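You operate a simulated robot arm through the tools that you are given. There is no shell and no other tool. Be economical: measure what you need, move in short steps, check, and stop when the job is done.

Carry out the task below with a simulated robot arm. There is one attempt and no reset: what you move stays moved.

TASK
Open the leads drawer, put the green plug from the top of the long bench in the inside of the leads drawer, then shut the drawer. Take the blue bin and leave it on the cover board. Put the white packet on the top of the long bench away on the top of the shelf table. Turn the left number dial to 6. Turn the middle number dial to 7. Turn the right number dial to 3. Put the 2.5 spool from the top of the small table on the brown cardboard sheet there and the 3.2 spool on the top of the wooden table. Take the brown sleeve from the top of the small table and put it on the table in front of the bobbins. Put two of the glue bottles from the top of the wooden table on the top of the small table. Open the green box lid. Do these in any order. Set down upright: blue bin, spool, glue bottle.

Only the result counts: the job must be done as asked and must still hold three seconds after the hand-in. Knocking over, shifting, dropping, spilling or breaking anything else fails it. Lids that push on must go on centred and level and be pressed home; caps that screw on are set level and turned clockwise until they are tight. Flat cloth is picked up by pressing the open fingertips on it (5 to 10 N) and closing them slowly along it; thin cloth reads only 2 to 8 mm in the jaws.

THE ROBOT
A 6-joint arm with a four-finger gripper on a trunk, on a base that drives. Base frame: it is fixed to the floor where the robot stands at the start and does not move with it; the origin is under the middle of the robot, x ahead of it, y to its left, z up; the surface under the hand at the start is at about z = 0.82. Lengths are in m, angles in degrees, forces in N, time in s.
With the tool pointing down near the work surface it reaches from about 0.56 to 0.88 m from the robot's upright axis, wherever it stands. Its first joint turns from -166.0 to 166.0 degrees. Places, roughly: blue bin (22x22x30 cm) [0.9, 0.6, 1]; cardboard sheet (21x17x1 cm) [-1.4, 7.1, 0.8]; cover board (35x27x1 cm) [0.8, 0.9, 0.8]; glue bottle [-2, 8.75, 1]; green box lid [-5.8, 4.3, 0.8]; green plug (4x4x4 cm) [0.6, 1.1, 0.8]; inside of the leads drawer [0.8, 0.1, 0.6]; leads drawer [0.7, 0, 0.7]; left number dial [-1.3, 6.5, 0.9]; middle number dial [-1.2, 6, 0.9]; right number dial [-1, 5.6, 0.9]; sleeve [-1.5, 7.5, 0.75]; spool [-1.25, 7.25, 0.75]; table in front of the bobbins (44x17 cm) [-2.06, 8.78, 0.8]; top of the shelf table [-0.9, -0.8, 0.8]; top of the small table [-1.4, 7.4, 0.8]; top of the wooden table [-1.9, 9, 0.8]; white packet [1, 0.25, 0.75]. Payload 3.43 kg.
The TCP is the grasp point between the finger pads, 0.03 m short of the fingertips. In the tool frame z runs along the fingers and y along their closing line. The gripper opens to 0.12 m. The gripper's body begins 0.085 m behind the TCP.
Orientation is told as [roll, pitch, yaw] about the base's x, y, z axes, in that order, counted from this pose: with the fingers straight down and closing along the base's y, the tool's x points along the base's -x, its y along +y and its z along -z.

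THE INTERFACE
- The arm moves only by the tool nudge_tool. Its argument "increments" is a list of rows, each an object (a shift or turn left out is 0, a gripper value left out holds the last) with "translation": the shift along the base's x, y, z in m, a list of three; "rot": the turn, a rotation vector about the base's x, y, z in degrees, a list of three; "gripper": the gripper command, from -1 (shut) to 1 (fully open), values between in proportion. In form: [{"translation": [x, y, z], "rot": [wx, wy, wz], "gripper": gripper}, ...]. A call has 1 to 8 rows; each row shifts and turns the commanded pose from where the row before left it. A row lasts 0.2 s, in which the tool goes at most 0.05 m and 8.6 degrees; a call with a longer step from one row to the next is refused whole, and so is a gripper value outside its range. A pose out of reach is approached as far as the arm can. The call stops where the force on the tool passes 40 N (or 10 N more than at its start, if that is more) or the arm is blocked; 0.2 s more then pass. The fingers move at their own pace and stop on an object; they squeeze with about 27 N. The grip force told is the motor's: it shows also when the fingers shut on nothing. Time passes only in rows, and 0.2 s behind the last, so rows that do not move let the fingers close. It gives the time, the measured TCP pose, the force on the tool (base axes), the opening and the grip force at its end, in the units of the frame above (readings bear some noise), with the torque about the TCP (base axes, N m) and any sound that the robot's microphone picked up.
- Cameras (640 x 400 px; columns grow to the right, rows downward): "scene" is now at [0.0064, 0.1511, 1.6385]; the picture's right is [-0.88, -0.47, 0.00], its down [-0.44, 0.82, -0.37] and it looks along [0.18, -0.33, -0.93] (base axes); focal length 214 px, centre (320, 200). "wrist" rides on the gripper at [0.071, -0.017, -0.12] in the tool frame; the picture's right is [0.23, 0.97, 0.00], its down [-0.81, 0.19, -0.55] and it looks along [-0.54, 0.13, 0.83] (tool axes); focal length 275 px, centre (320, 200). There is no depth. A picture from a camera that has moved, and an enlarged one, comes with that camera's place and axes in the base frame and with its lens.
- grab_frame(camera): a new picture of that camera. The clock stands still meanwhile.
- move_column(by): slides the trunk up (or, below 0, down) by that many m; the arm and the scene camera ride with it, the base frame stays. It gives what a move gives, with no picture.
- base_move(legs): drives the robot by 1 to 6 legs, each [ahead, left, turn to the left] in m, m and degrees, along the robot's own axes; the way and the turn of a leg run together, so that a leg with both is an arc; at most 1.5 m and 180 degrees a leg. The arm and the cameras ride along, it lands a little off, and it stops where it bumps. It gives what a move gives.
- pan_tilt(pan, tilt): turns the head with the scene camera to pan (to the left, within 120 degrees either way) and tilt (down, from -29 to 69), counted from straight ahead of the robot. It gives what a move gives.
- zoom(camera, box): a new picture of the part [left, top, right, bottom] of that camera's present view, enlarged. The clock stands still meanwhile.
- hand_in(): hands the job in; it is judged then, once.

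Go step by step. Nothing tells you exact positions but the pictures and the camera data: compare them with the known pose of the tool, close in by small moves and look again before you grip or let go. The budget is 546 turns and 344 pictures, counting those below and the enlarged ones. Unless the task says otherwise, let go and move clear before handing in.

The tools are called after "Request:" as name(argument=value, ...) on one line, values as JSON. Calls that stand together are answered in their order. nudge_tool: Moves the arm, as the interface text tells. Its arguments: {"type":"object","properties":{"increments":{"type":"array"}},"required":["increments"]} The other tools are called the same way: move_column (by) slides the trunk up or down; base_move (legs) drives the base; pan_tilt (pan, tilt) turns the head that bears the scene camera; grab_frame (camera) takes a picture; zoom (camera, box) takes an enlarged picture of a part of a camera's view; hand_in () hands the job in.

At the start:

```text
time: 0.0
eef_pos: [0.5465, 0.0394, 1.124]
orientation: [-0.1, 0.0, 0.0]
contact_force: [-0.2, 0.5, 0.0]
moment: [0.0, -0.02, -0.02]
finger_gap: 0.12
finger_force: 0.0
trunk travel left (down, up): [-0.25, 0.29]
robot x, y, heading: [0.0016, 0.0015, 0.3]
head pan, tilt: [-61.9, 68.1]
```

scene: 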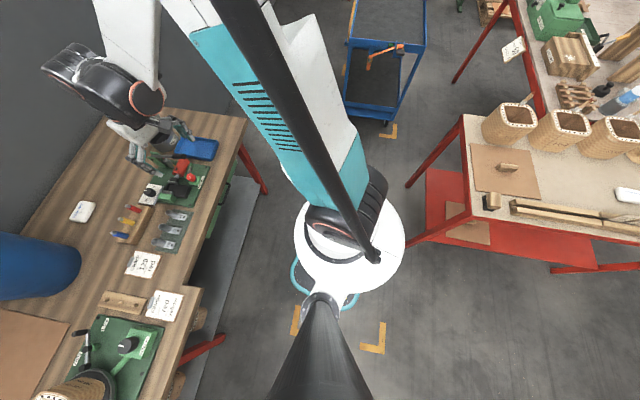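
wrist: 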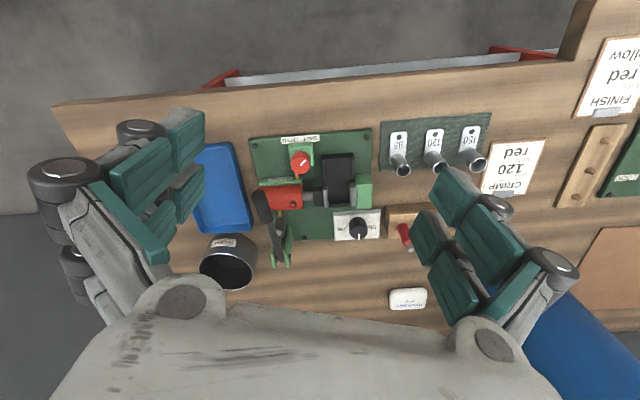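

The arm stands over the long bench with the crimp tools; I'll turn the head to the front and left to survey the bench.

Request:
pan_tilt(pan=20, tilt=45)

Request:
grab_frame(camera="scene")

Request:
pan_tilt(pan=60, tilt=40)

Request:
grab_frame(camera="scene")

```text
time: 1.6
eef_pos: [0.5459, 0.0392, 1.124]
orientation: [-0.1, 0.0, 0.0]
contact_force: [-0.7, -0.3, 0.0]
moment: [0.01, -0.01, -0.02]
finger_gap: 0.1203
finger_force: 0.0
trunk travel left (down, up): [-0.25, 0.29]
robot x, y, heading: [-0.0013, -0.0002, -0.1]
head pan, tilt: [20.0, 45.0]
```

```text
341 pictures are left
camera scene: at [0.0561, 0.2289, 1.6666], right [0.34, -0.94, 0.0], down [-0.66, -0.24, -0.71], along [0.66, 0.24, -0.71], focal length 214 px, centre (320, 200)
```

scene: 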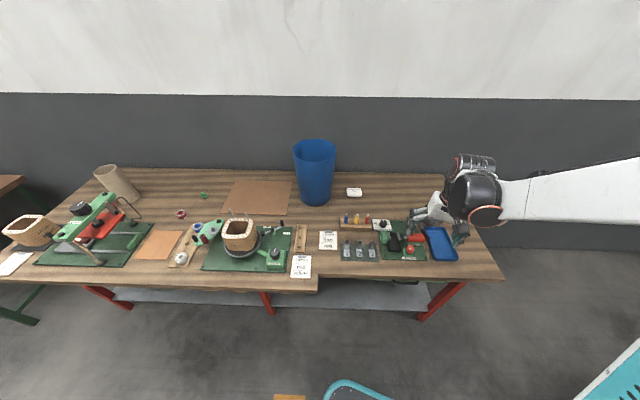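

```text
time: 2.6
eef_pos: [0.5455, 0.0389, 1.1235]
orientation: [-0.1, 0.1, 0.0]
contact_force: [-0.1, 0.3, -0.1]
moment: [0.01, 0.0, -0.03]
finger_gap: 0.1201
finger_force: 0.1
trunk travel left (down, up): [-0.25, 0.29]
robot x, y, heading: [-0.0009, -0.001, -0.2]
head pan, tilt: [60.0, 40.0]
```

```text
340 pictures are left
camera scene: at [0.0222, 0.2748, 1.6739], right [0.87, -0.5, 0.0], down [-0.32, -0.56, -0.77], along [0.38, 0.66, -0.64], focal length 214 px, centre (320, 200)
```

scene: 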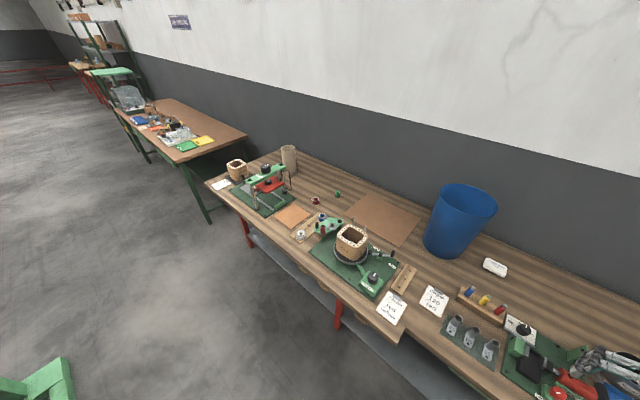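

The bench is clear from here. I'll zoom in on the green plug/bin area and then look for the drawer front.

Request:
zoom(camera="scene", box=[270, 160, 430, 260])

Request:
pan_tilt(pan=-5, tilt=60)

Request:
grab_frame(camera="scene")

```text
4.00 times, centred on (350, 210) of scene
camera zoom: at [0.0222, 0.2748, 1.6739], right [0.87, -0.5, 0.0], down [-0.32, -0.56, -0.77], along [0.38, 0.66, -0.64], focal length 858 px, centre (200, 160)
```

zoom: 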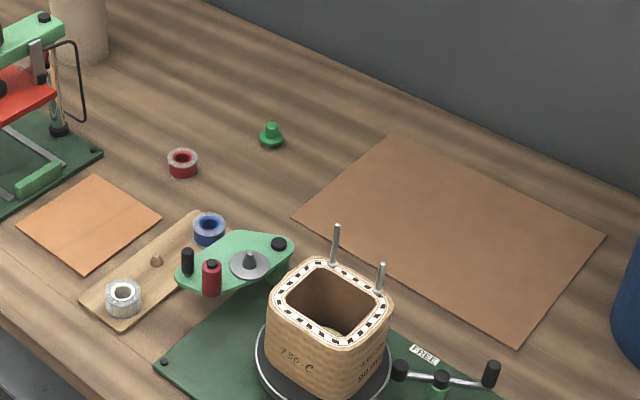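

```text
time: 4.0
eef_pos: [0.5451, 0.0397, 1.1243]
orientation: [-0.1, -0.1, 0.0]
contact_force: [0.2, -0.2, -0.5]
moment: [-0.01, 0.01, 0.02]
finger_gap: 0.1201
finger_force: 0.0
trunk travel left (down, up): [-0.25, 0.29]
robot x, y, heading: [-0.0014, -0.0045, 0.1]
head pan, tilt: [-5.0, 60.0]
```

```text
338 pictures are left
camera scene: at [0.0461, 0.1954, 1.6472], right [-0.09, -1.0, 0.0], down [-0.86, 0.07, -0.5], along [0.5, -0.04, -0.87], focal length 214 px, centre (320, 200)
```

scene: 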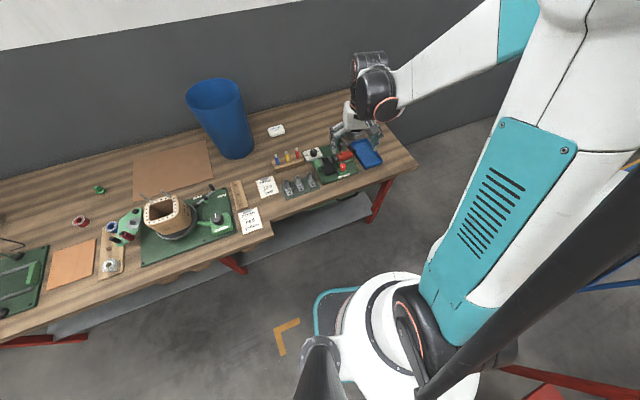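

The plug is the small green stud at about [0.65, 1.15], and the cover board is the brown sheet next to the bin. I'll back off and lower the trunk to see the drawer front.

Request:
base_move(legs=[[-0.5, 0, 0]])

Request:
pan_tilt(pan=-5, tilt=40)

Request:
grab_frame(camera="scene")

```text
time: 6.9
eef_pos: [0.0527, 0.0404, 1.1233]
orientation: [0.0, -0.1, 0.2]
contact_force: [-0.4, -0.8, -0.6]
moment: [0.0, -0.03, 0.02]
finger_gap: 0.1198
finger_force: 0.1
trunk travel left (down, up): [-0.25, 0.29]
robot x, y, heading: [-0.4951, 0.0037, 0.3]
head pan, tilt: [-5.0, 60.0]
```

```text
time: 7.7
eef_pos: [0.052, 0.0397, 1.125]
orientation: [0.0, 0.0, 0.2]
contact_force: [0.4, -1.0, 0.0]
moment: [-0.04, 0.02, 0.01]
finger_gap: 0.1199
finger_force: 0.0
trunk travel left (down, up): [-0.25, 0.29]
robot x, y, heading: [-0.4913, 0.0027, -0.1]
head pan, tilt: [-5.0, 40.0]
```

```text
337 pictures are left
camera scene: at [-0.4299, 0.1932, 1.6738], right [-0.08, -1.0, 0.0], down [-0.64, 0.05, -0.77], along [0.76, -0.06, -0.64], focal length 214 px, centre (320, 200)
```

scene: 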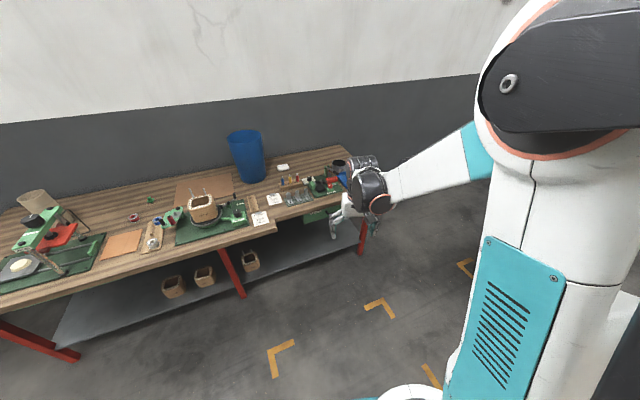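

The green drawer is visible under the right end of the bench. I'll zoom in.

Request:
zoom(camera="scene", box=[250, 160, 394, 250])

Request:
grab_frame(camera="wrist")

```text
4.44 times, centred on (322, 205) of scene
camera zoom: at [-0.4299, 0.1932, 1.6738], right [-0.08, -1.0, 0.0], down [-0.64, 0.05, -0.77], along [0.76, -0.06, -0.64], focal length 953 px, centre (311, 178)
```

zoom: 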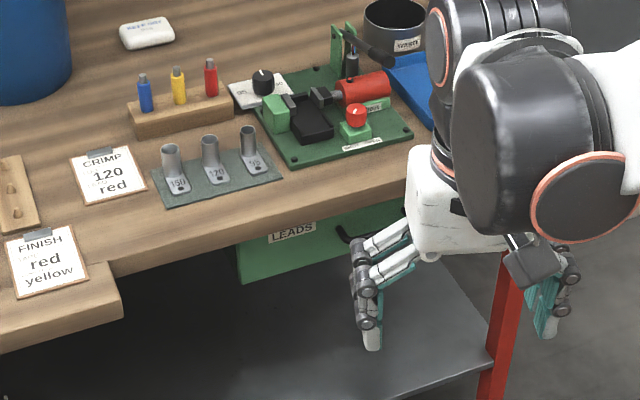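

```text
335 pictures are left
camera wrist: at [-0.0195, 0.0239, 1.2445], right [-0.23, 0.97, 0.0], down [0.81, 0.19, 0.55], along [0.54, 0.13, -0.83], focal length 275 px, centre (320, 200)
```

wrist: 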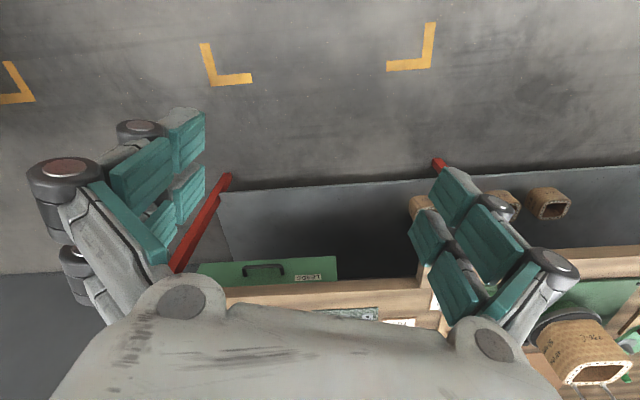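

The drawer has a horizontal bar handle, its centre near [0.60, 0.01, 0.70] with the bench yawed about 15°. I'll turn the gripper to point forward with the fingers closing vertically.

Request:
nudge_tool(increments=[{"rot": [0, 0, -8.4], "gripper": 0}, {"rot": [0, 0, -8.4]}, {"rot": [0, 0, -8.4]}, {"rot": [0, 0, -8.4]}, {"rot": [0, 0, -8.4]}, {"rot": [0, 0, -8.4]}, {"rot": [0, 0, -8.4]}, {"rot": [0, 0, -8.4]}])

Request:
nudge_tool(increments=[{"rot": [0, 0, -7.8]}, {"rot": [2.12, -7.92, 0]}, {"rot": [2.12, -7.92, 0]}, {"rot": [2.12, -7.92, 0]}, {"rot": [2.12, -7.92, 0]}, {"rot": [2.12, -7.92, 0]}, {"rot": [2.12, -7.92, 0]}, {"rot": [2.12, -7.92, 0]}])

Request:
nudge_tool(increments=[{"rot": [2.12, -7.92, 0]}, {"rot": [2.12, -7.92, 0]}, {"rot": [2.12, -7.92, 0]}, {"rot": [2.12, -7.92, 0]}])

```text
time: 9.5
eef_pos: [0.0518, 0.0399, 1.1239]
orientation: [0.0, 0.0, -67.2]
contact_force: [0.1, 0.7, 0.1]
moment: [0.0, 0.02, 0.02]
finger_gap: 0.0599
finger_force: 0.0
trunk travel left (down, up): [-0.25, 0.29]
robot x, y, heading: [-0.4914, 0.0019, 0.1]
head pan, tilt: [-5.0, 40.0]
```

```text
time: 11.3
eef_pos: [0.0611, 0.0399, 1.1494]
orientation: [57.4, -0.2, -74.9]
contact_force: [0.0, -0.5, 0.3]
moment: [0.02, -0.01, -0.02]
finger_gap: 0.0602
finger_force: 0.1
out of reach, approached as far as the arm can: row 8
trunk travel left (down, up): [-0.25, 0.29]
robot x, y, heading: [-0.4942, -0.0017, 0.1]
head pan, tilt: [-5.0, 40.0]
```

```text
time: 12.3
eef_pos: [0.1069, 0.0367, 1.2775]
orientation: [90.0, -0.3, -75.1]
contact_force: [0.4, -0.3, -0.9]
moment: [-0.01, 0.02, 0.0]
finger_gap: 0.0599
finger_force: 0.2
out of reach, approached as far as the arm can: row 1, 2, 3, 4
trunk travel left (down, up): [-0.25, 0.29]
robot x, y, heading: [-0.4914, -0.001, 0.2]
head pan, tilt: [-5.0, 40.0]
```

The orientation is right; the arm was just too folded. I'll extend forward and lower.

Request:
nudge_tool(increments=[{"translation": [0.05, 0, 0]}, {"translation": [0.05, 0, 0]}, {"translation": [0.05, 0, -0.02]}, {"translation": [0.05, 0, -0.02]}, {"translation": [0.04, 0, -0.03]}, {"translation": [0, 0, -0.04]}, {"translation": [0, 0, -0.04]}, {"translation": [0, 0, 0]}])

Request:
move_column(by=-0.2)

Request:
grab_frame(camera="scene")

Request:
grab_frame(camera="wrist")

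```text
refused: row 3 steps farther than a row can; nothing moved
```

```text
time: 14.5
eef_pos: [0.107, 0.0375, 1.0773]
orientation: [90.0, -0.3, -74.9]
contact_force: [0.1, 0.1, 0.5]
moment: [0.0, 0.03, 0.01]
finger_gap: 0.0597
finger_force: 0.0
trunk travel left (down, up): [-0.05, 0.49]
robot x, y, heading: [-0.4973, -0.002, 0.2]
head pan, tilt: [-5.0, 40.0]
```

```text
334 pictures are left
camera scene: at [-0.43, 0.1931, 1.474], right [-0.08, -1.0, 0.0], down [-0.64, 0.05, -0.77], along [0.76, -0.06, -0.64], focal length 214 px, centre (320, 200)
```

scene: 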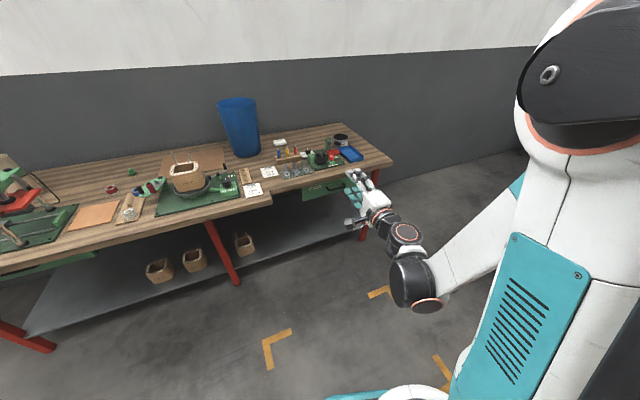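

```text
333 pictures are left
camera wrist: at [-0.029, 0.0752, 1.0612], right [-0.06, 0.23, 0.97], down [-0.32, -0.93, 0.19], along [0.94, -0.3, 0.13], focal length 275 px, centre (320, 200)
```

wrist: 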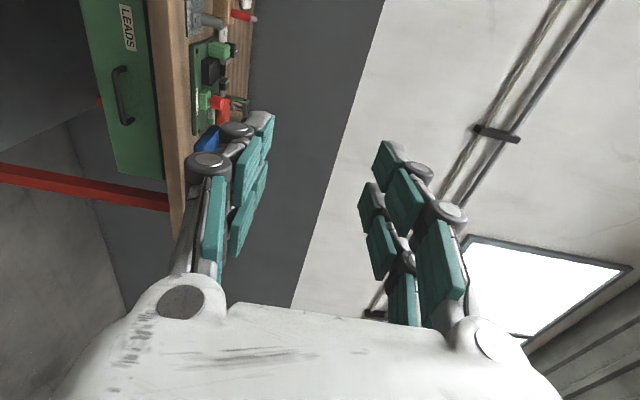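

The wrist view shows the handle well. I'll move toward a pre-grasp point about 12 cm in front of it.

Request:
nudge_tool(increments=[{"translation": [0.03, 0, -0.035]}, {"translation": [0.03, 0, -0.035]}, {"translation": [0.03, 0, -0.035]}, {"translation": [0.03, 0, -0.035]}, {"translation": [0.03, 0, -0.035]}, {"translation": [0.03, 0, -0.035]}, {"translation": [0.03, 0, -0.035]}, {"translation": [0.03, 0, -0.035]}])

```text
time: 16.3
eef_pos: [0.3729, 0.0354, 0.8419]
orientation: [89.9, -0.3, -75.0]
contact_force: [-0.7, -0.5, -0.3]
moment: [-0.02, 0.03, -0.02]
finger_gap: 0.0596
finger_force: 0.0
out of reach, approached as far as the arm can: row 1, 2, 3, 4
trunk travel left (down, up): [-0.05, 0.49]
robot x, y, heading: [-0.4946, -0.0025, 0.1]
head pan, tilt: [-5.0, 40.0]
```

Continuing to the pre-grasp point.

Request:
nudge_tool(increments=[{"translation": [0.025, -0.0145, -0.036]}, {"translation": [0.025, -0.0145, -0.036]}, {"translation": [0.025, -0.0145, -0.036]}, {"translation": [0.02, -0.0145, -0.036]}, {}])

Request:
grab_frame(camera="wrist")

Request:
zoom(camera="scene", box=[260, 120, 420, 220])

```text
time: 17.5
eef_pos: [0.4402, -0.0134, 0.7595]
orientation: [90.0, -0.3, -75.0]
contact_force: [-0.4, 0.5, -0.4]
moment: [0.0, 0.01, -0.01]
finger_gap: 0.0598
finger_force: 0.0
out of reach, approached as far as the arm can: row 3, 4
trunk travel left (down, up): [-0.05, 0.49]
robot x, y, heading: [-0.4957, 0.0003, 0.2]
head pan, tilt: [-5.0, 40.0]
```

```text
332 pictures are left
camera wrist: at [0.3046, 0.0249, 0.7423], right [-0.06, 0.23, 0.97], down [-0.32, -0.93, 0.2], along [0.94, -0.3, 0.13], focal length 275 px, centre (320, 200)
```

wrist: 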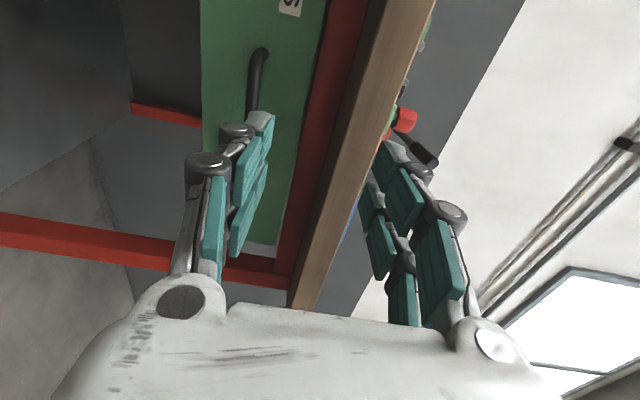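

```text
4.00 times, centred on (340, 170) of scene
camera zoom: at [-0.4298, 0.1932, 1.4739], right [-0.08, -1.0, 0.0], down [-0.64, 0.05, -0.77], along [0.76, -0.06, -0.64], focal length 858 px, centre (240, 320)
```

zoom: 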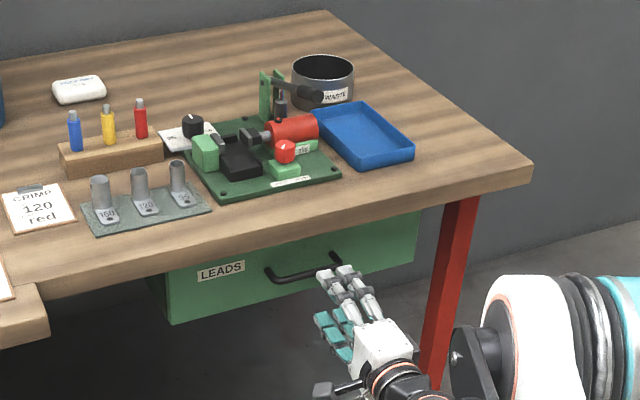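

The handle bar is confirmed at about [0.594, 0.009, 0.698], but the robot stands too far back. I'll retract the arm and drive in 0.2 m.

Request:
nudge_tool(increments=[{"translation": [-0.045, 0, 0]}, {"translation": [-0.045, 0, 0]}, {"translation": [-0.045, 0, 0]}, {"translation": [-0.02, 0, -0.02]}, {}])

Request:
base_move(legs=[[0.2, 0, 0]])

```text
time: 18.7
eef_pos: [0.3651, -0.0224, 0.7474]
orientation: [90.1, -0.3, -75.0]
contact_force: [0.0, 0.5, 0.2]
moment: [0.01, -0.01, -0.02]
finger_gap: 0.0602
finger_force: 0.0
out of reach, approached as far as the arm can: row 2, 3, 4
trunk travel left (down, up): [-0.05, 0.49]
robot x, y, heading: [-0.4916, -0.0016, 0.3]
head pan, tilt: [-5.0, 40.0]
```

```text
time: 20.2
eef_pos: [0.5423, -0.0204, 0.7493]
orientation: [90.1, -0.2, -74.8]
contact_force: [-7.6, -2.0, 1.8]
moment: [0.06, -0.32, 0.19]
finger_gap: 0.0623
finger_force: 1.8
trunk travel left (down, up): [-0.05, 0.49]
robot x, y, heading: [-0.314, 0.0018, -0.0]
head pan, tilt: [-5.0, 40.0]
stopped in leg 1: the force on the tool passed its limit at 77 N (the readings are from after the stop); the commanded pose is now the measured one
```

The fingers touched the bench edge while driving in. I'll back the arm off straight away and check.

Request:
nudge_tool(increments=[{"translation": [-0.03, 0, 0]}, {"translation": [-0.03, 0, 0]}, {}])

Request:
grab_frame(camera="wrist")

Request:
grab_frame(camera="scene")

```text
time: 21.0
eef_pos: [0.5423, -0.021, 0.7467]
orientation: [90.2, -0.2, -74.8]
contact_force: [-8.6, -1.5, 0.8]
moment: [0.13, -0.37, 0.23]
finger_gap: 0.0632
finger_force: 1.8
out of reach, approached as far as the arm can: row 1, 2
trunk travel left (down, up): [-0.05, 0.49]
robot x, y, heading: [-0.3136, 0.0003, 0.1]
head pan, tilt: [-5.0, 40.0]
```

```text
330 pictures are left
camera wrist: at [0.4067, 0.0173, 0.7308], right [-0.06, 0.22, 0.97], down [-0.32, -0.93, 0.19], along [0.95, -0.3, 0.13], focal length 275 px, centre (320, 200)
```

wrist: 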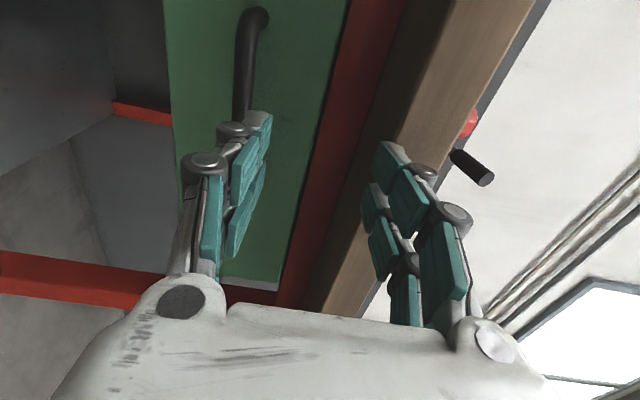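

```text
329 pictures are left
camera scene: at [-0.2502, 0.1935, 1.474], right [-0.08, -1.0, 0.0], down [-0.64, 0.05, -0.77], along [0.76, -0.06, -0.64], focal length 214 px, centre (320, 200)
```

scene: 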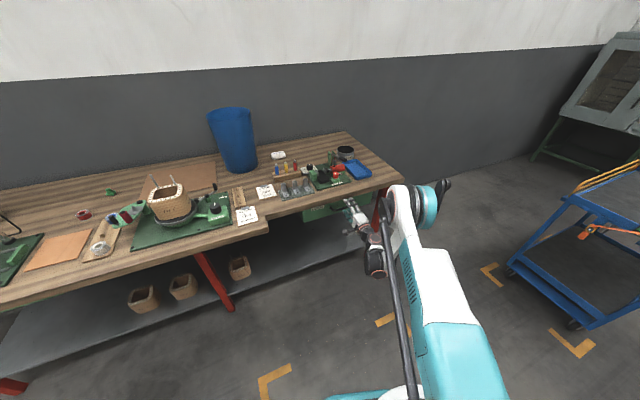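

Only the handle was touched, pushing the drawer shut. I'll back the base 0.1 m and pitch the fingers 30° downward for an easier arm posture.

Request:
base_move(legs=[[-0.1, 0, 0]])

Request:
nudge_tool(increments=[{"rot": [-1.94, 7.24, 0]}, {"rot": [-1.94, 7.24, 0]}, {"rot": [-1.94, 7.24, 0]}, {"rot": [-1.94, 7.24, 0]}, {}])

```text
time: 22.2
eef_pos: [0.4426, -0.0206, 0.7462]
orientation: [89.9, -0.2, -74.9]
contact_force: [-0.3, 0.1, -0.7]
moment: [0.0, 0.0, 0.01]
finger_gap: 0.06
finger_force: 0.1
trunk travel left (down, up): [-0.05, 0.49]
robot x, y, heading: [-0.4105, 0.0002, 0.1]
head pan, tilt: [-5.0, 40.0]
```

```text
time: 23.4
eef_pos: [0.4435, -0.021, 0.7479]
orientation: [60.1, 0.0, -74.7]
contact_force: [-0.5, -0.1, -0.5]
moment: [0.0, 0.01, -0.02]
finger_gap: 0.0599
finger_force: 0.0
trunk travel left (down, up): [-0.05, 0.49]
robot x, y, heading: [-0.4137, -0.0018, 0.3]
head pan, tilt: [-5.0, 40.0]
```

Reachable now. I'll retract slightly, drive in 0.1 m and check the alignment.

Request:
nudge_tool(increments=[{"translation": [-0.04, 0.01, 0]}, {"translation": [-0.03, 0, 0]}, {}])

Request:
base_move(legs=[[0.1, 0, 0]])

Request:
grab_frame(camera="wrist")

Request:
zoom(camera="scene", box=[270, 130, 430, 230])

```text
time: 24.2
eef_pos: [0.3775, -0.0112, 0.7498]
orientation: [59.9, -0.1, -74.7]
contact_force: [-1.0, 0.3, 0.0]
moment: [0.03, -0.01, -0.01]
finger_gap: 0.0599
finger_force: 0.0
out of reach, approached as far as the arm can: row 2
trunk travel left (down, up): [-0.05, 0.49]
robot x, y, heading: [-0.4082, -0.003, 0.2]
head pan, tilt: [-5.0, 40.0]
```

```text
time: 25.3
eef_pos: [0.4783, -0.0112, 0.7493]
orientation: [59.9, 0.0, -74.6]
contact_force: [0.3, 0.3, 0.6]
moment: [-0.01, 0.04, 0.02]
finger_gap: 0.0598
finger_force: 0.0
trunk travel left (down, up): [-0.05, 0.49]
robot x, y, heading: [-0.3137, -0.0048, 0.2]
head pan, tilt: [-5.0, 40.0]
```

```text
328 pictures are left
camera wrist: at [0.3502, 0.0289, 0.7958], right [0.41, 0.35, 0.84], down [-0.15, -0.88, 0.44], along [0.9, -0.31, -0.31], focal length 275 px, centre (320, 200)
```

wrist: 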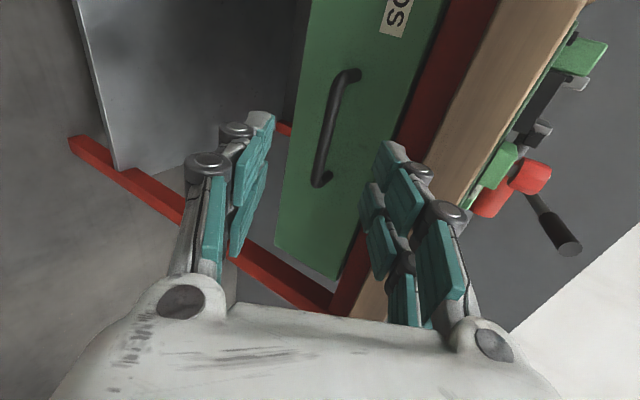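

```text
4.00 times, centred on (350, 180) of scene
camera zoom: at [-0.2492, 0.1938, 1.4739], right [-0.08, -1.0, 0.0], down [-0.64, 0.05, -0.77], along [0.76, -0.06, -0.64], focal length 858 px, centre (200, 280)
```

zoom: 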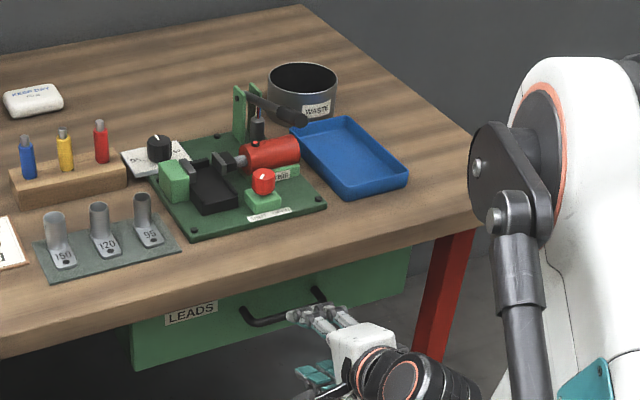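

Both views agree on the bar centre at about [0.593, 0.012, 0.697]. I'll approach along the tool axis and close.

Request:
nudge_tool(increments=[{"translation": [0.028, 0, 0]}, {"translation": [0.029, 0.008, -0.0173]}, {"translation": [0.029, 0.008, -0.0173]}, {"translation": [0.027, 0.007, -0.0173]}, {}])

Request:
grab_frame(camera="wrist")

```text
time: 26.5
eef_pos: [0.5908, 0.0113, 0.6986]
orientation: [59.9, -0.1, -74.6]
contact_force: [-3.5, -2.8, 2.3]
moment: [0.08, -0.12, -0.01]
finger_gap: 0.0626
finger_force: 0.0
trunk travel left (down, up): [-0.05, 0.49]
robot x, y, heading: [-0.3127, 0.0013, 0.1]
head pan, tilt: [-5.0, 40.0]
```

```text
326 pictures are left
camera wrist: at [0.4628, 0.0511, 0.7439], right [0.41, 0.35, 0.84], down [-0.15, -0.88, 0.44], along [0.9, -0.31, -0.31], focal length 275 px, centre (320, 200)
```

wrist: 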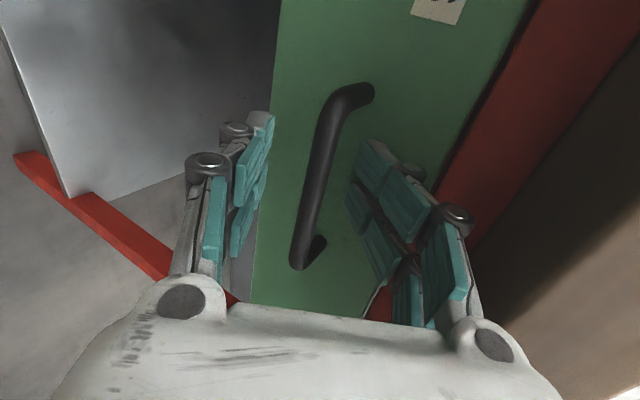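

The bar is between the fingers; closing.

Request:
nudge_tool(increments=[{"gripper": -0.5}, {"gripper": -1}, {}, {}])

```text
time: 27.5
eef_pos: [0.5891, 0.0125, 0.6968]
orientation: [59.7, 0.0, -74.4]
contact_force: [-26.3, -0.2, -29.0]
moment: [-1.53, -0.31, 0.71]
finger_gap: 0.011
finger_force: 44.5
trunk travel left (down, up): [-0.05, 0.49]
robot x, y, heading: [-0.3122, 0.0013, -0.1]
head pan, tilt: [-5.0, 40.0]
```

Gripped on the 11 mm bar. I'll ease the side load, then pull along the drawer axis by driving the base.

Request:
nudge_tool(increments=[{"translation": [-0.015, -0.004, -0.004]}, {"translation": [-0.015, -0.004, 0]}, {}])

Request:
base_move(legs=[[-0.097, -0.026, 0]])

Request:
zoom(camera="scene", box=[250, 100, 490, 250])

```text
time: 28.3
eef_pos: [0.5613, 0.0024, 0.6954]
orientation: [60.0, 0.0, -74.6]
contact_force: [2.7, -2.8, 8.5]
moment: [-1.52, -0.49, 0.7]
finger_gap: 0.0113
finger_force: 44.8
trunk travel left (down, up): [-0.05, 0.49]
robot x, y, heading: [-0.314, 0.001, 0.2]
head pan, tilt: [-5.0, 40.0]
```

```text
time: 29.8
eef_pos: [0.4654, -0.0282, 0.6955]
orientation: [60.1, -0.4, -74.9]
contact_force: [-0.5, -0.5, 1.8]
moment: [-1.09, -0.29, 1.18]
finger_gap: 0.0109
finger_force: 44.5
trunk travel left (down, up): [-0.05, 0.49]
robot x, y, heading: [-0.4117, -0.0257, 0.0]
head pan, tilt: [-5.0, 40.0]
stopped in leg 1: the force on the tool passed its limit at 44 N (the readings are from after the stop); the commanded pose is now the measured one
```

```text
2.67 times, centred on (370, 175) of scene
camera zoom: at [-0.3453, 0.167, 1.4739], right [-0.09, -1.0, 0.0], down [-0.64, 0.05, -0.77], along [0.76, -0.07, -0.64], focal length 572 px, centre (187, 267)
```

zoom: 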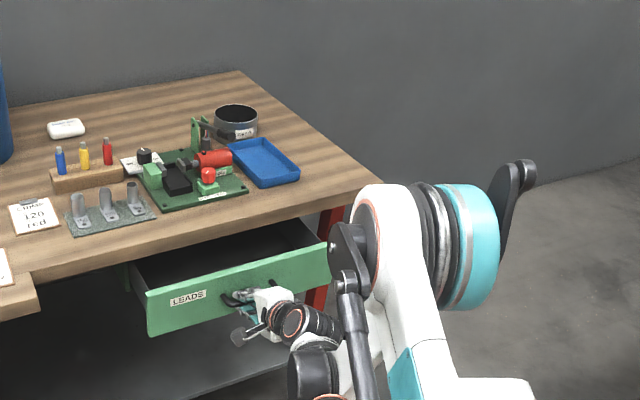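

The drawer is about 13 cm open. I'll pull further.

Request:
base_move(legs=[[-0.095, -0.029, 0]])

Request:
zoom(camera="scene", box=[250, 100, 490, 250])

```text
time: 30.9
eef_pos: [0.3701, -0.0587, 0.6969]
orientation: [60.1, -0.3, -75.1]
contact_force: [3.4, -14.2, 2.0]
moment: [-1.59, -0.46, 0.61]
finger_gap: 0.0111
finger_force: 44.0
trunk travel left (down, up): [-0.05, 0.49]
robot x, y, heading: [-0.5042, -0.0516, -0.0]
head pan, tilt: [-5.0, 40.0]
```

```text
2.67 times, centred on (370, 175) of scene
camera zoom: at [-0.4403, 0.1369, 1.4741], right [-0.09, -1.0, 0.0], down [-0.64, 0.06, -0.77], along [0.76, -0.07, -0.64], focal length 572 px, centre (187, 267)
```

zoom: 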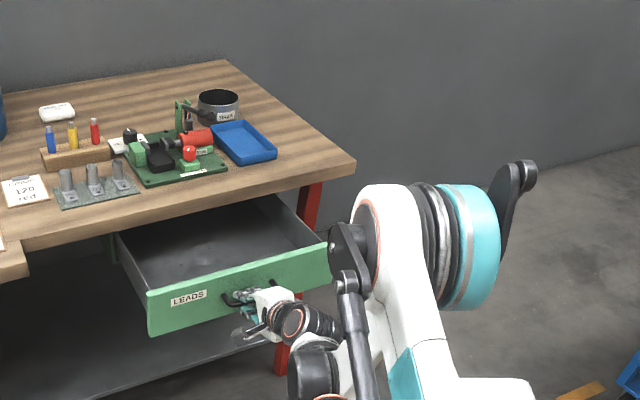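

The drawer is open about 23 cm. I'll release and back away.

Request:
nudge_tool(increments=[{"gripper": 0}, {}, {}, {"translation": [-0.029, -0.009, 0.0173]}, {"translation": [-0.029, -0.009, 0.0173]}, {"translation": [-0.029, -0.009, 0.0173]}, {"translation": [0, 0, 0.04]}, {"translation": [0, 0, 0.04]}])

Request:
grab_frame(camera="scene")

```text
time: 32.7
eef_pos: [0.2837, -0.0874, 0.8274]
orientation: [60.0, -0.4, -75.1]
contact_force: [-0.1, 0.1, 0.0]
moment: [0.04, 0.02, 0.01]
finger_gap: 0.0601
finger_force: 0.0
trunk travel left (down, up): [-0.05, 0.49]
robot x, y, heading: [-0.5061, -0.0573, 0.2]
head pan, tilt: [-5.0, 40.0]
```

```text
323 pictures are left
camera scene: at [-0.4404, 0.1377, 1.474], right [-0.09, -1.0, 0.0], down [-0.64, 0.05, -0.77], along [0.76, -0.07, -0.64], focal length 214 px, centre (320, 200)
```

scene: 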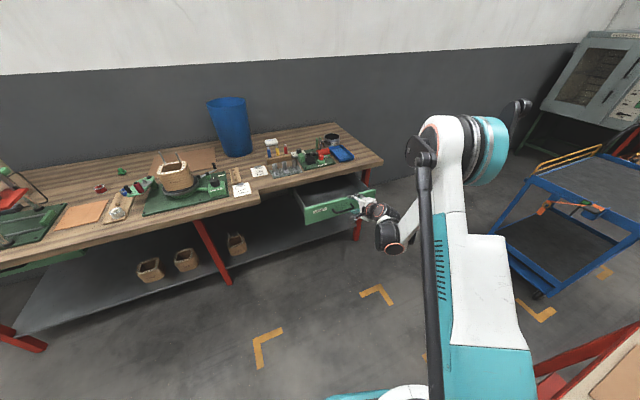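

Now I'll bring the tool back to pointing down and raise the trunk before driving left to the plug.

Request:
nudge_tool(increments=[{"translation": [0, 0, 0.03], "rot": [-1.94, 7.24, 0]}, {"translation": [0, 0, 0.03], "rot": [-1.94, 7.24, 0]}, {"translation": [0, 0, 0.03], "rot": [-1.94, 7.24, 0]}, {"translation": [0, 0, 0.03], "rot": [-1.94, 7.24, 0]}, {"translation": [0, 0, 0.03], "rot": [-1.94, 7.24, 0]}, {"translation": [0, 0, 0.03], "rot": [-1.94, 7.24, 0]}, {"translation": [0, 0, 0.03], "rot": [-1.94, 7.24, 0]}, {"translation": [0, 0, 0.03], "rot": [-1.94, 7.24, 0]}])

Request:
move_column(by=0.2)

Request:
base_move(legs=[[0, 0.965, 0], [0.42, 0, 0], [0, 0, 18]])

Request:
pan_tilt(pan=0, tilt=55)

Request:
grab_frame(camera="scene")

Request:
grab_frame(camera="wrist")

```text
time: 34.5
eef_pos: [0.2826, -0.0864, 1.0682]
orientation: [0.1, -0.3, -74.9]
contact_force: [0.1, -0.4, -0.6]
moment: [0.0, -0.01, -0.02]
finger_gap: 0.06
finger_force: 0.1
trunk travel left (down, up): [-0.05, 0.49]
robot x, y, heading: [-0.5053, -0.0564, 0.3]
head pan, tilt: [-5.0, 40.0]
```

```text
time: 36.7
eef_pos: [0.283, -0.0854, 1.2681]
orientation: [0.3, -0.2, -74.7]
contact_force: [0.2, -0.5, 0.6]
moment: [-0.01, 0.01, 0.01]
finger_gap: 0.0599
finger_force: 0.1
trunk travel left (down, up): [-0.25, 0.29]
robot x, y, heading: [-0.5034, -0.0562, 0.4]
head pan, tilt: [-5.0, 40.0]
```

```text
time: 45.0
eef_pos: [0.6714, 1.1322, 1.2682]
orientation: [0.3, -0.2, -56.7]
contact_force: [0.7, 0.0, 0.0]
moment: [-0.03, 0.01, -0.03]
finger_gap: 0.0599
finger_force: 0.0
trunk travel left (down, up): [-0.25, 0.29]
robot x, y, heading: [-0.0877, 0.9185, 18.0]
head pan, tilt: [-5.0, 40.0]
```

```text
time: 45.7
eef_pos: [0.6707, 1.1316, 1.2674]
orientation: [0.2, -0.2, -56.7]
contact_force: [-0.6, 0.6, -0.2]
moment: [0.0, -0.02, -0.01]
finger_gap: 0.0598
finger_force: 0.1
trunk travel left (down, up): [-0.25, 0.29]
robot x, y, heading: [-0.0879, 0.9182, 18.0]
head pan, tilt: [0.0, 55.0]
```

```text
322 pictures are left
camera scene: at [-0.1001, 1.1238, 1.6533], right [0.31, -0.95, 0.0], down [-0.78, -0.26, -0.57], along [0.55, 0.18, -0.82], focal length 214 px, centre (320, 200)
```

scene: 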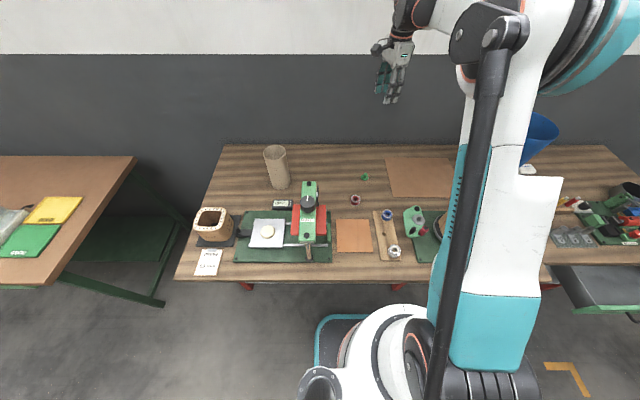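

```text
321 pictures are left
camera wrist: at [0.6166, 1.1834, 1.3881], right [0.69, 0.73, 0.0], down [0.6, -0.57, 0.56], along [0.41, -0.38, -0.83], focal length 275 px, centre (320, 200)
```

wrist: 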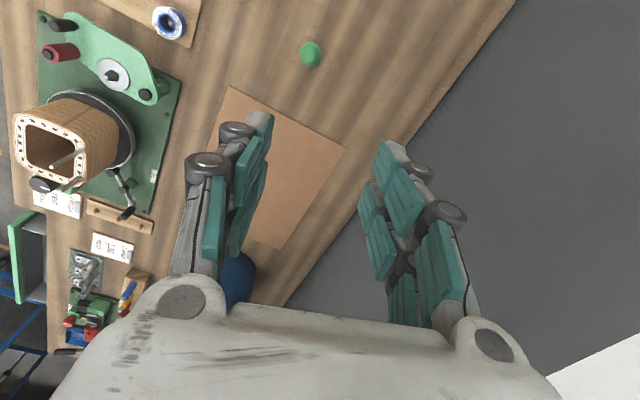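

The plug triangulates to [0.65, 1.133] with the bench top at about z 0.82. I'll descend above it and look again.

Request:
nudge_tool(increments=[{"translation": [-0.02, 0.001, -0.04]}, {"translation": [0, 0, -0.048]}, {"translation": [0, 0, -0.048]}, {"translation": [0, 0, -0.048]}, {"translation": [0, 0, -0.048]}, {"translation": [0, 0, -0.048]}, {"translation": [0, 0, -0.04]}, {}])

Request:
grab_frame(camera="wrist")

Request:
zoom(camera="scene", box=[320, 135, 400, 185])

```text
time: 47.5
eef_pos: [0.6511, 1.1326, 0.9477]
orientation: [0.2, -0.3, -56.7]
contact_force: [0.1, 0.3, -0.6]
moment: [-0.01, -0.04, 0.02]
finger_gap: 0.06
finger_force: 0.1
trunk travel left (down, up): [-0.25, 0.29]
robot x, y, heading: [-0.0869, 0.9144, 18.3]
head pan, tilt: [0.0, 55.0]
```

```text
320 pictures are left
camera wrist: at [0.5961, 1.1848, 1.0687], right [0.69, 0.73, 0.0], down [0.6, -0.57, 0.56], along [0.41, -0.38, -0.83], focal length 275 px, centre (320, 200)
```

wrist: 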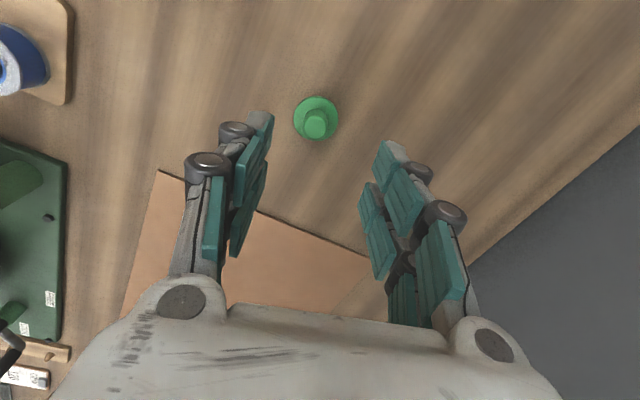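

```text
8.00 times, centred on (360, 160) of scene
camera zoom: at [-0.1001, 1.1238, 1.6533], right [0.31, -0.95, 0.0], down [-0.78, -0.26, -0.57], along [0.54, 0.18, -0.82], focal length 1716 px, centre (0, 520)
```

zoom: 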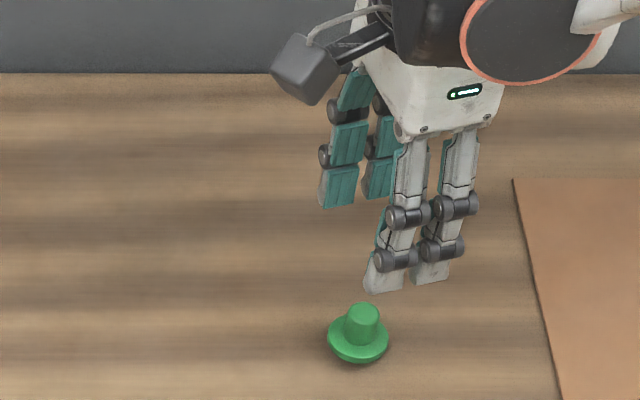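

Plug centred at about [0.648, 1.133]. Descending and closing on it.

Request:
nudge_tool(increments=[{"translation": [-0.003, 0, -0.04]}, {"translation": [0, 0, -0.03]}, {"translation": [0, 0, -0.02]}, {"gripper": -0.4}, {"gripper": -1}, {}, {}])

Request:
grab_frame(camera="wrist")

```text
time: 49.1
eef_pos: [0.6485, 1.1324, 0.8576]
orientation: [0.2, -0.3, -56.6]
contact_force: [-0.7, 0.4, 0.1]
moment: [-0.01, -0.02, -0.01]
finger_gap: 0.0353
finger_force: 26.4
trunk travel left (down, up): [-0.25, 0.29]
robot x, y, heading: [-0.0846, 0.9158, 18.1]
head pan, tilt: [0.0, 55.0]
```

```text
318 pictures are left
camera wrist: at [0.5935, 1.1845, 0.9778], right [0.69, 0.73, 0.0], down [0.6, -0.57, 0.56], along [0.41, -0.38, -0.83], focal length 275 px, centre (320, 200)
```

wrist: 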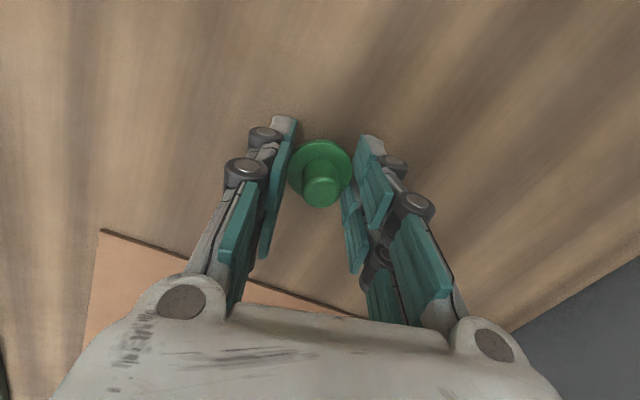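

The plug is held. I'll lift, rotate the tool to align with the bench, and drive to the drawer.

Request:
nudge_tool(increments=[{"translation": [0, 0, 0.04]}, {"translation": [0, 0, 0.045], "rot": [0, 0, 8.5]}, {"translation": [0, 0, 0.045], "rot": [0, 0, 8.5]}, {"translation": [0, 0, 0.045], "rot": [0, 0, 8.5]}, {"translation": [0, 0, 0.045], "rot": [0, 0, 8.5]}, {"translation": [0, 0, 0.045], "rot": [0, 0, 8.5]}, {"translation": [0, 0, 0.04], "rot": [0, 0, 8.5]}, {"translation": [0, 0, 0.04], "rot": [0, 0, 8.5]}])

Request:
base_move(legs=[[-0.42, 0, 0], [0, 0, -18], [0, -0.736, 0], [0.285, 0, 0]])

Request:
nudge_tool(increments=[{"rot": [0, 0, 8.5]}, {"rot": [0, 0, 8.5]}, {"rot": [0, 0, 8.5]}, {"rot": [0, 0, 7]}])

Request:
pan_tilt(pan=0, tilt=55)

Request:
grab_frame(camera="scene")

Request:
grab_frame(camera="wrist")

```text
time: 50.9
eef_pos: [0.6474, 1.1343, 1.2037]
orientation: [0.3, -0.3, 2.9]
contact_force: [-0.6, -0.4, 0.5]
moment: [0.01, 0.0, -0.03]
finger_gap: 0.0354
finger_force: 26.9
trunk travel left (down, up): [-0.25, 0.29]
robot x, y, heading: [-0.0879, 0.9173, 18.3]
head pan, tilt: [0.0, 55.0]
```

```text
time: 59.7
eef_pos: [0.5724, 0.0234, 1.2011]
orientation: [0.2, -0.3, -15.2]
contact_force: [1.3, 0.8, -0.3]
moment: [-0.02, 0.01, 0.01]
finger_gap: 0.0355
finger_force: 27.0
trunk travel left (down, up): [-0.25, 0.29]
robot x, y, heading: [-0.1958, 0.046, 0.0]
head pan, tilt: [0.0, 55.0]
```

```text
time: 60.7
eef_pos: [0.5708, 0.0243, 1.2025]
orientation: [0.0, -0.2, 17.5]
contact_force: [-0.5, 0.3, 0.2]
moment: [-0.04, -0.04, -0.01]
finger_gap: 0.0355
finger_force: 26.6
trunk travel left (down, up): [-0.25, 0.29]
robot x, y, heading: [-0.1941, 0.0491, 0.2]
head pan, tilt: [0.0, 55.0]
```

```text
time: 61.3
eef_pos: [0.5713, 0.0243, 1.2023]
orientation: [0.2, -0.3, 17.3]
contact_force: [-0.8, -0.3, 0.3]
moment: [-0.01, -0.02, -0.01]
finger_gap: 0.0352
finger_force: 26.6
trunk travel left (down, up): [-0.25, 0.29]
robot x, y, heading: [-0.1983, 0.0429, 0.3]
head pan, tilt: [0.0, 55.0]
```

```text
317 pictures are left
camera scene: at [-0.1438, 0.2453, 1.6532], right [0.0, -1.0, 0.0], down [-0.82, 0.0, -0.57], along [0.57, 0.0, -0.82], focal length 214 px, centre (320, 200)
```

scene: 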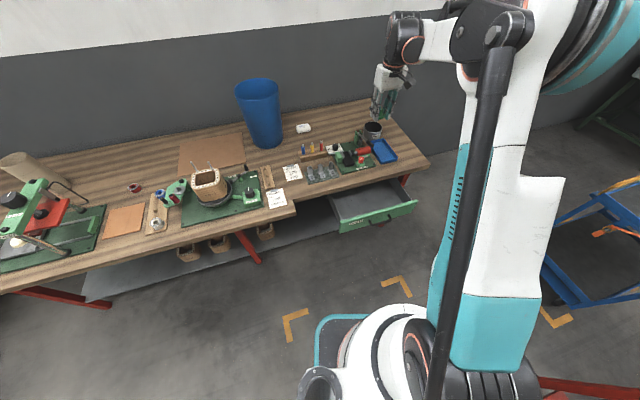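

```text
316 pictures are left
camera wrist: at [0.5073, -0.0126, 1.3225], right [-0.51, 0.86, 0.0], down [0.72, 0.42, 0.56], along [0.48, 0.29, -0.83], focal length 275 px, centre (320, 200)
```

wrist: 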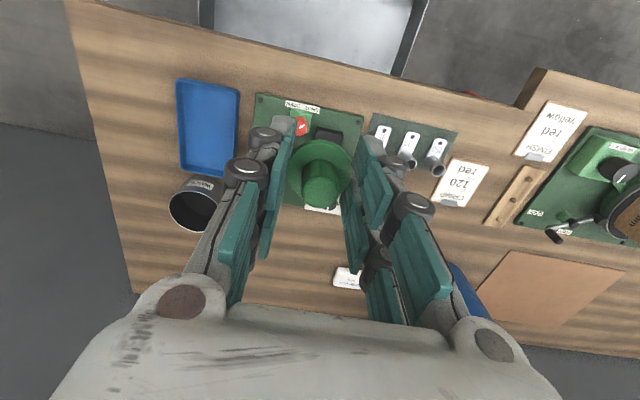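

The drawer's clear opening is centred around [0.51, -0.02]. I'll move over it and lower the plug in, partly with the trunk.

Request:
nudge_tool(increments=[{"translation": [-0.03, -0.022, 0]}, {"translation": [-0.027, -0.022, 0]}, {"translation": [0, 0, -0.045]}, {"translation": [0, 0, -0.045]}, {"translation": [0, 0, -0.045]}, {"translation": [0, 0, -0.045]}, {"translation": [0, 0, -0.045]}, {}])

Request:
move_column(by=-0.15)

Request:
zoom(camera="scene", box=[280, 80, 440, 180])

Request:
grab_frame(camera="wrist")

```text
time: 63.1
eef_pos: [0.514, -0.021, 0.9769]
orientation: [0.2, -0.3, 17.5]
contact_force: [0.3, -0.9, -0.4]
moment: [-0.02, 0.0, 0.0]
finger_gap: 0.0353
finger_force: 27.9
trunk travel left (down, up): [-0.25, 0.29]
robot x, y, heading: [-0.1896, 0.0426, 0.1]
head pan, tilt: [0.0, 55.0]
```

```text
time: 64.9
eef_pos: [0.5134, -0.02, 0.8283]
orientation: [0.1, -0.2, 17.4]
contact_force: [-0.3, -0.6, -0.4]
moment: [-0.01, 0.0, 0.01]
finger_gap: 0.0356
finger_force: 26.8
trunk travel left (down, up): [-0.1, 0.44]
robot x, y, heading: [-0.1955, 0.0434, 0.1]
head pan, tilt: [0.0, 55.0]
```

```text
4.00 times, centred on (360, 130) of scene
camera zoom: at [-0.144, 0.2453, 1.5034], right [0.0, -1.0, 0.0], down [-0.82, 0.0, -0.57], along [0.57, 0.0, -0.82], focal length 858 px, centre (160, 480)
```

zoom: 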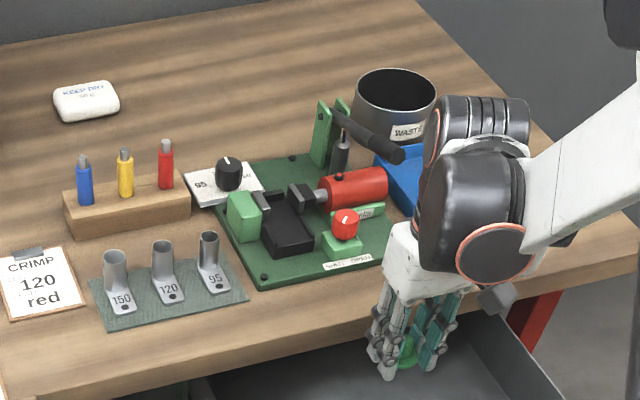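

```text
314 pictures are left
camera wrist: at [0.4497, -0.0569, 0.9479], right [-0.51, 0.86, 0.0], down [0.71, 0.42, 0.56], along [0.48, 0.29, -0.83], focal length 275 px, centre (320, 200)
```

wrist: 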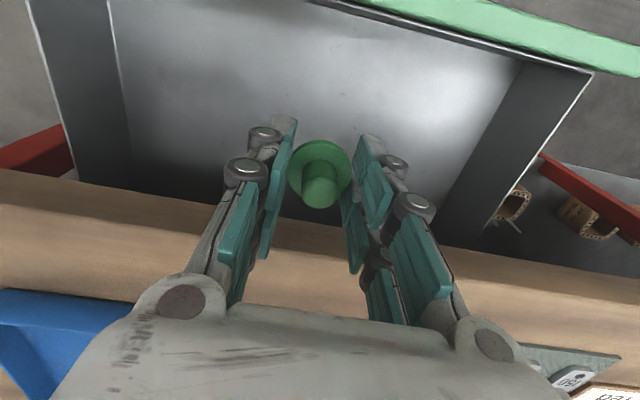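

Clear on all sides. I'll lower further in steps watching the force.

Request:
nudge_tool(increments=[{"translation": [-0.014, -0.004, -0.03]}, {"translation": [0, 0, -0.04]}, {"translation": [0, 0, -0.03]}, {}])

Request:
grab_frame(camera="wrist")

Request:
zoom(camera="scene", box=[300, 110, 460, 210])

```text
time: 65.9
eef_pos: [0.4998, -0.024, 0.7269]
orientation: [0.2, -0.2, 17.4]
contact_force: [-0.3, 0.5, 0.2]
moment: [-0.03, -0.01, 0.01]
finger_gap: 0.0356
finger_force: 27.0
trunk travel left (down, up): [-0.1, 0.44]
robot x, y, heading: [-0.1958, 0.0459, 0.1]
head pan, tilt: [0.0, 55.0]
```

```text
313 pictures are left
camera wrist: at [0.4357, -0.0601, 0.8471], right [-0.51, 0.86, 0.0], down [0.72, 0.42, 0.56], along [0.48, 0.29, -0.83], focal length 275 px, centre (320, 200)
```

wrist: 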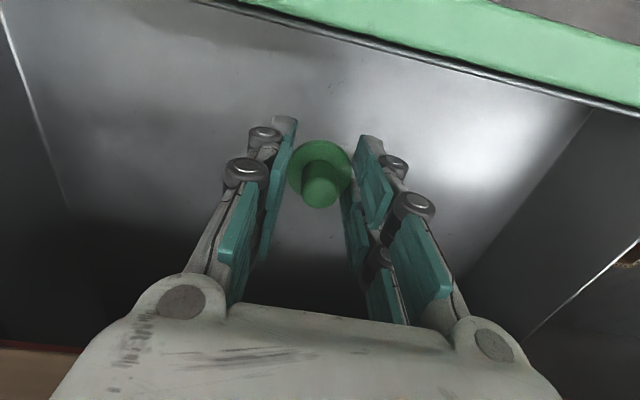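

```text
4.00 times, centred on (380, 160) of scene
camera zoom: at [-0.1436, 0.2452, 1.5033], right [0.0, -1.0, 0.0], down [-0.82, 0.0, -0.57], along [0.57, 0.0, -0.82], focal length 858 px, centre (80, 360)
```

zoom: 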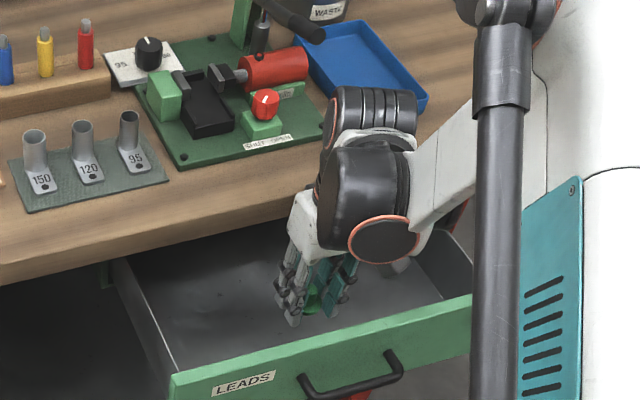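

Still free; continue down gently.

Request:
nudge_tool(increments=[{"translation": [0, 0, -0.015]}, {"translation": [0, 0, -0.015]}, {"translation": [0, 0, -0.01]}, {}])

Request:
zoom(camera="scene", box=[300, 110, 460, 210])

```text
time: 66.9
eef_pos: [0.4987, -0.0239, 0.6873]
orientation: [0.1, -0.1, 17.4]
contact_force: [0.1, 0.1, -0.3]
moment: [0.0, 0.0, 0.02]
finger_gap: 0.0358
finger_force: 26.8
trunk travel left (down, up): [-0.1, 0.44]
robot x, y, heading: [-0.1957, 0.0436, 0.1]
head pan, tilt: [0.0, 55.0]
```

```text
4.00 times, centred on (380, 160) of scene
camera zoom: at [-0.1438, 0.2453, 1.5032], right [0.0, -1.0, 0.0], down [-0.82, 0.0, -0.57], along [0.57, 0.0, -0.82], focal length 858 px, centre (80, 360)
```

zoom: 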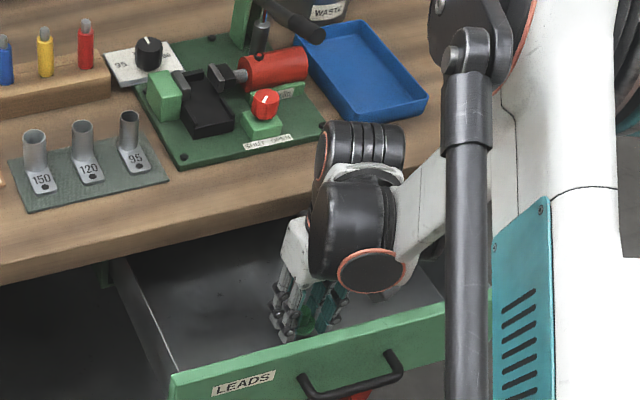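

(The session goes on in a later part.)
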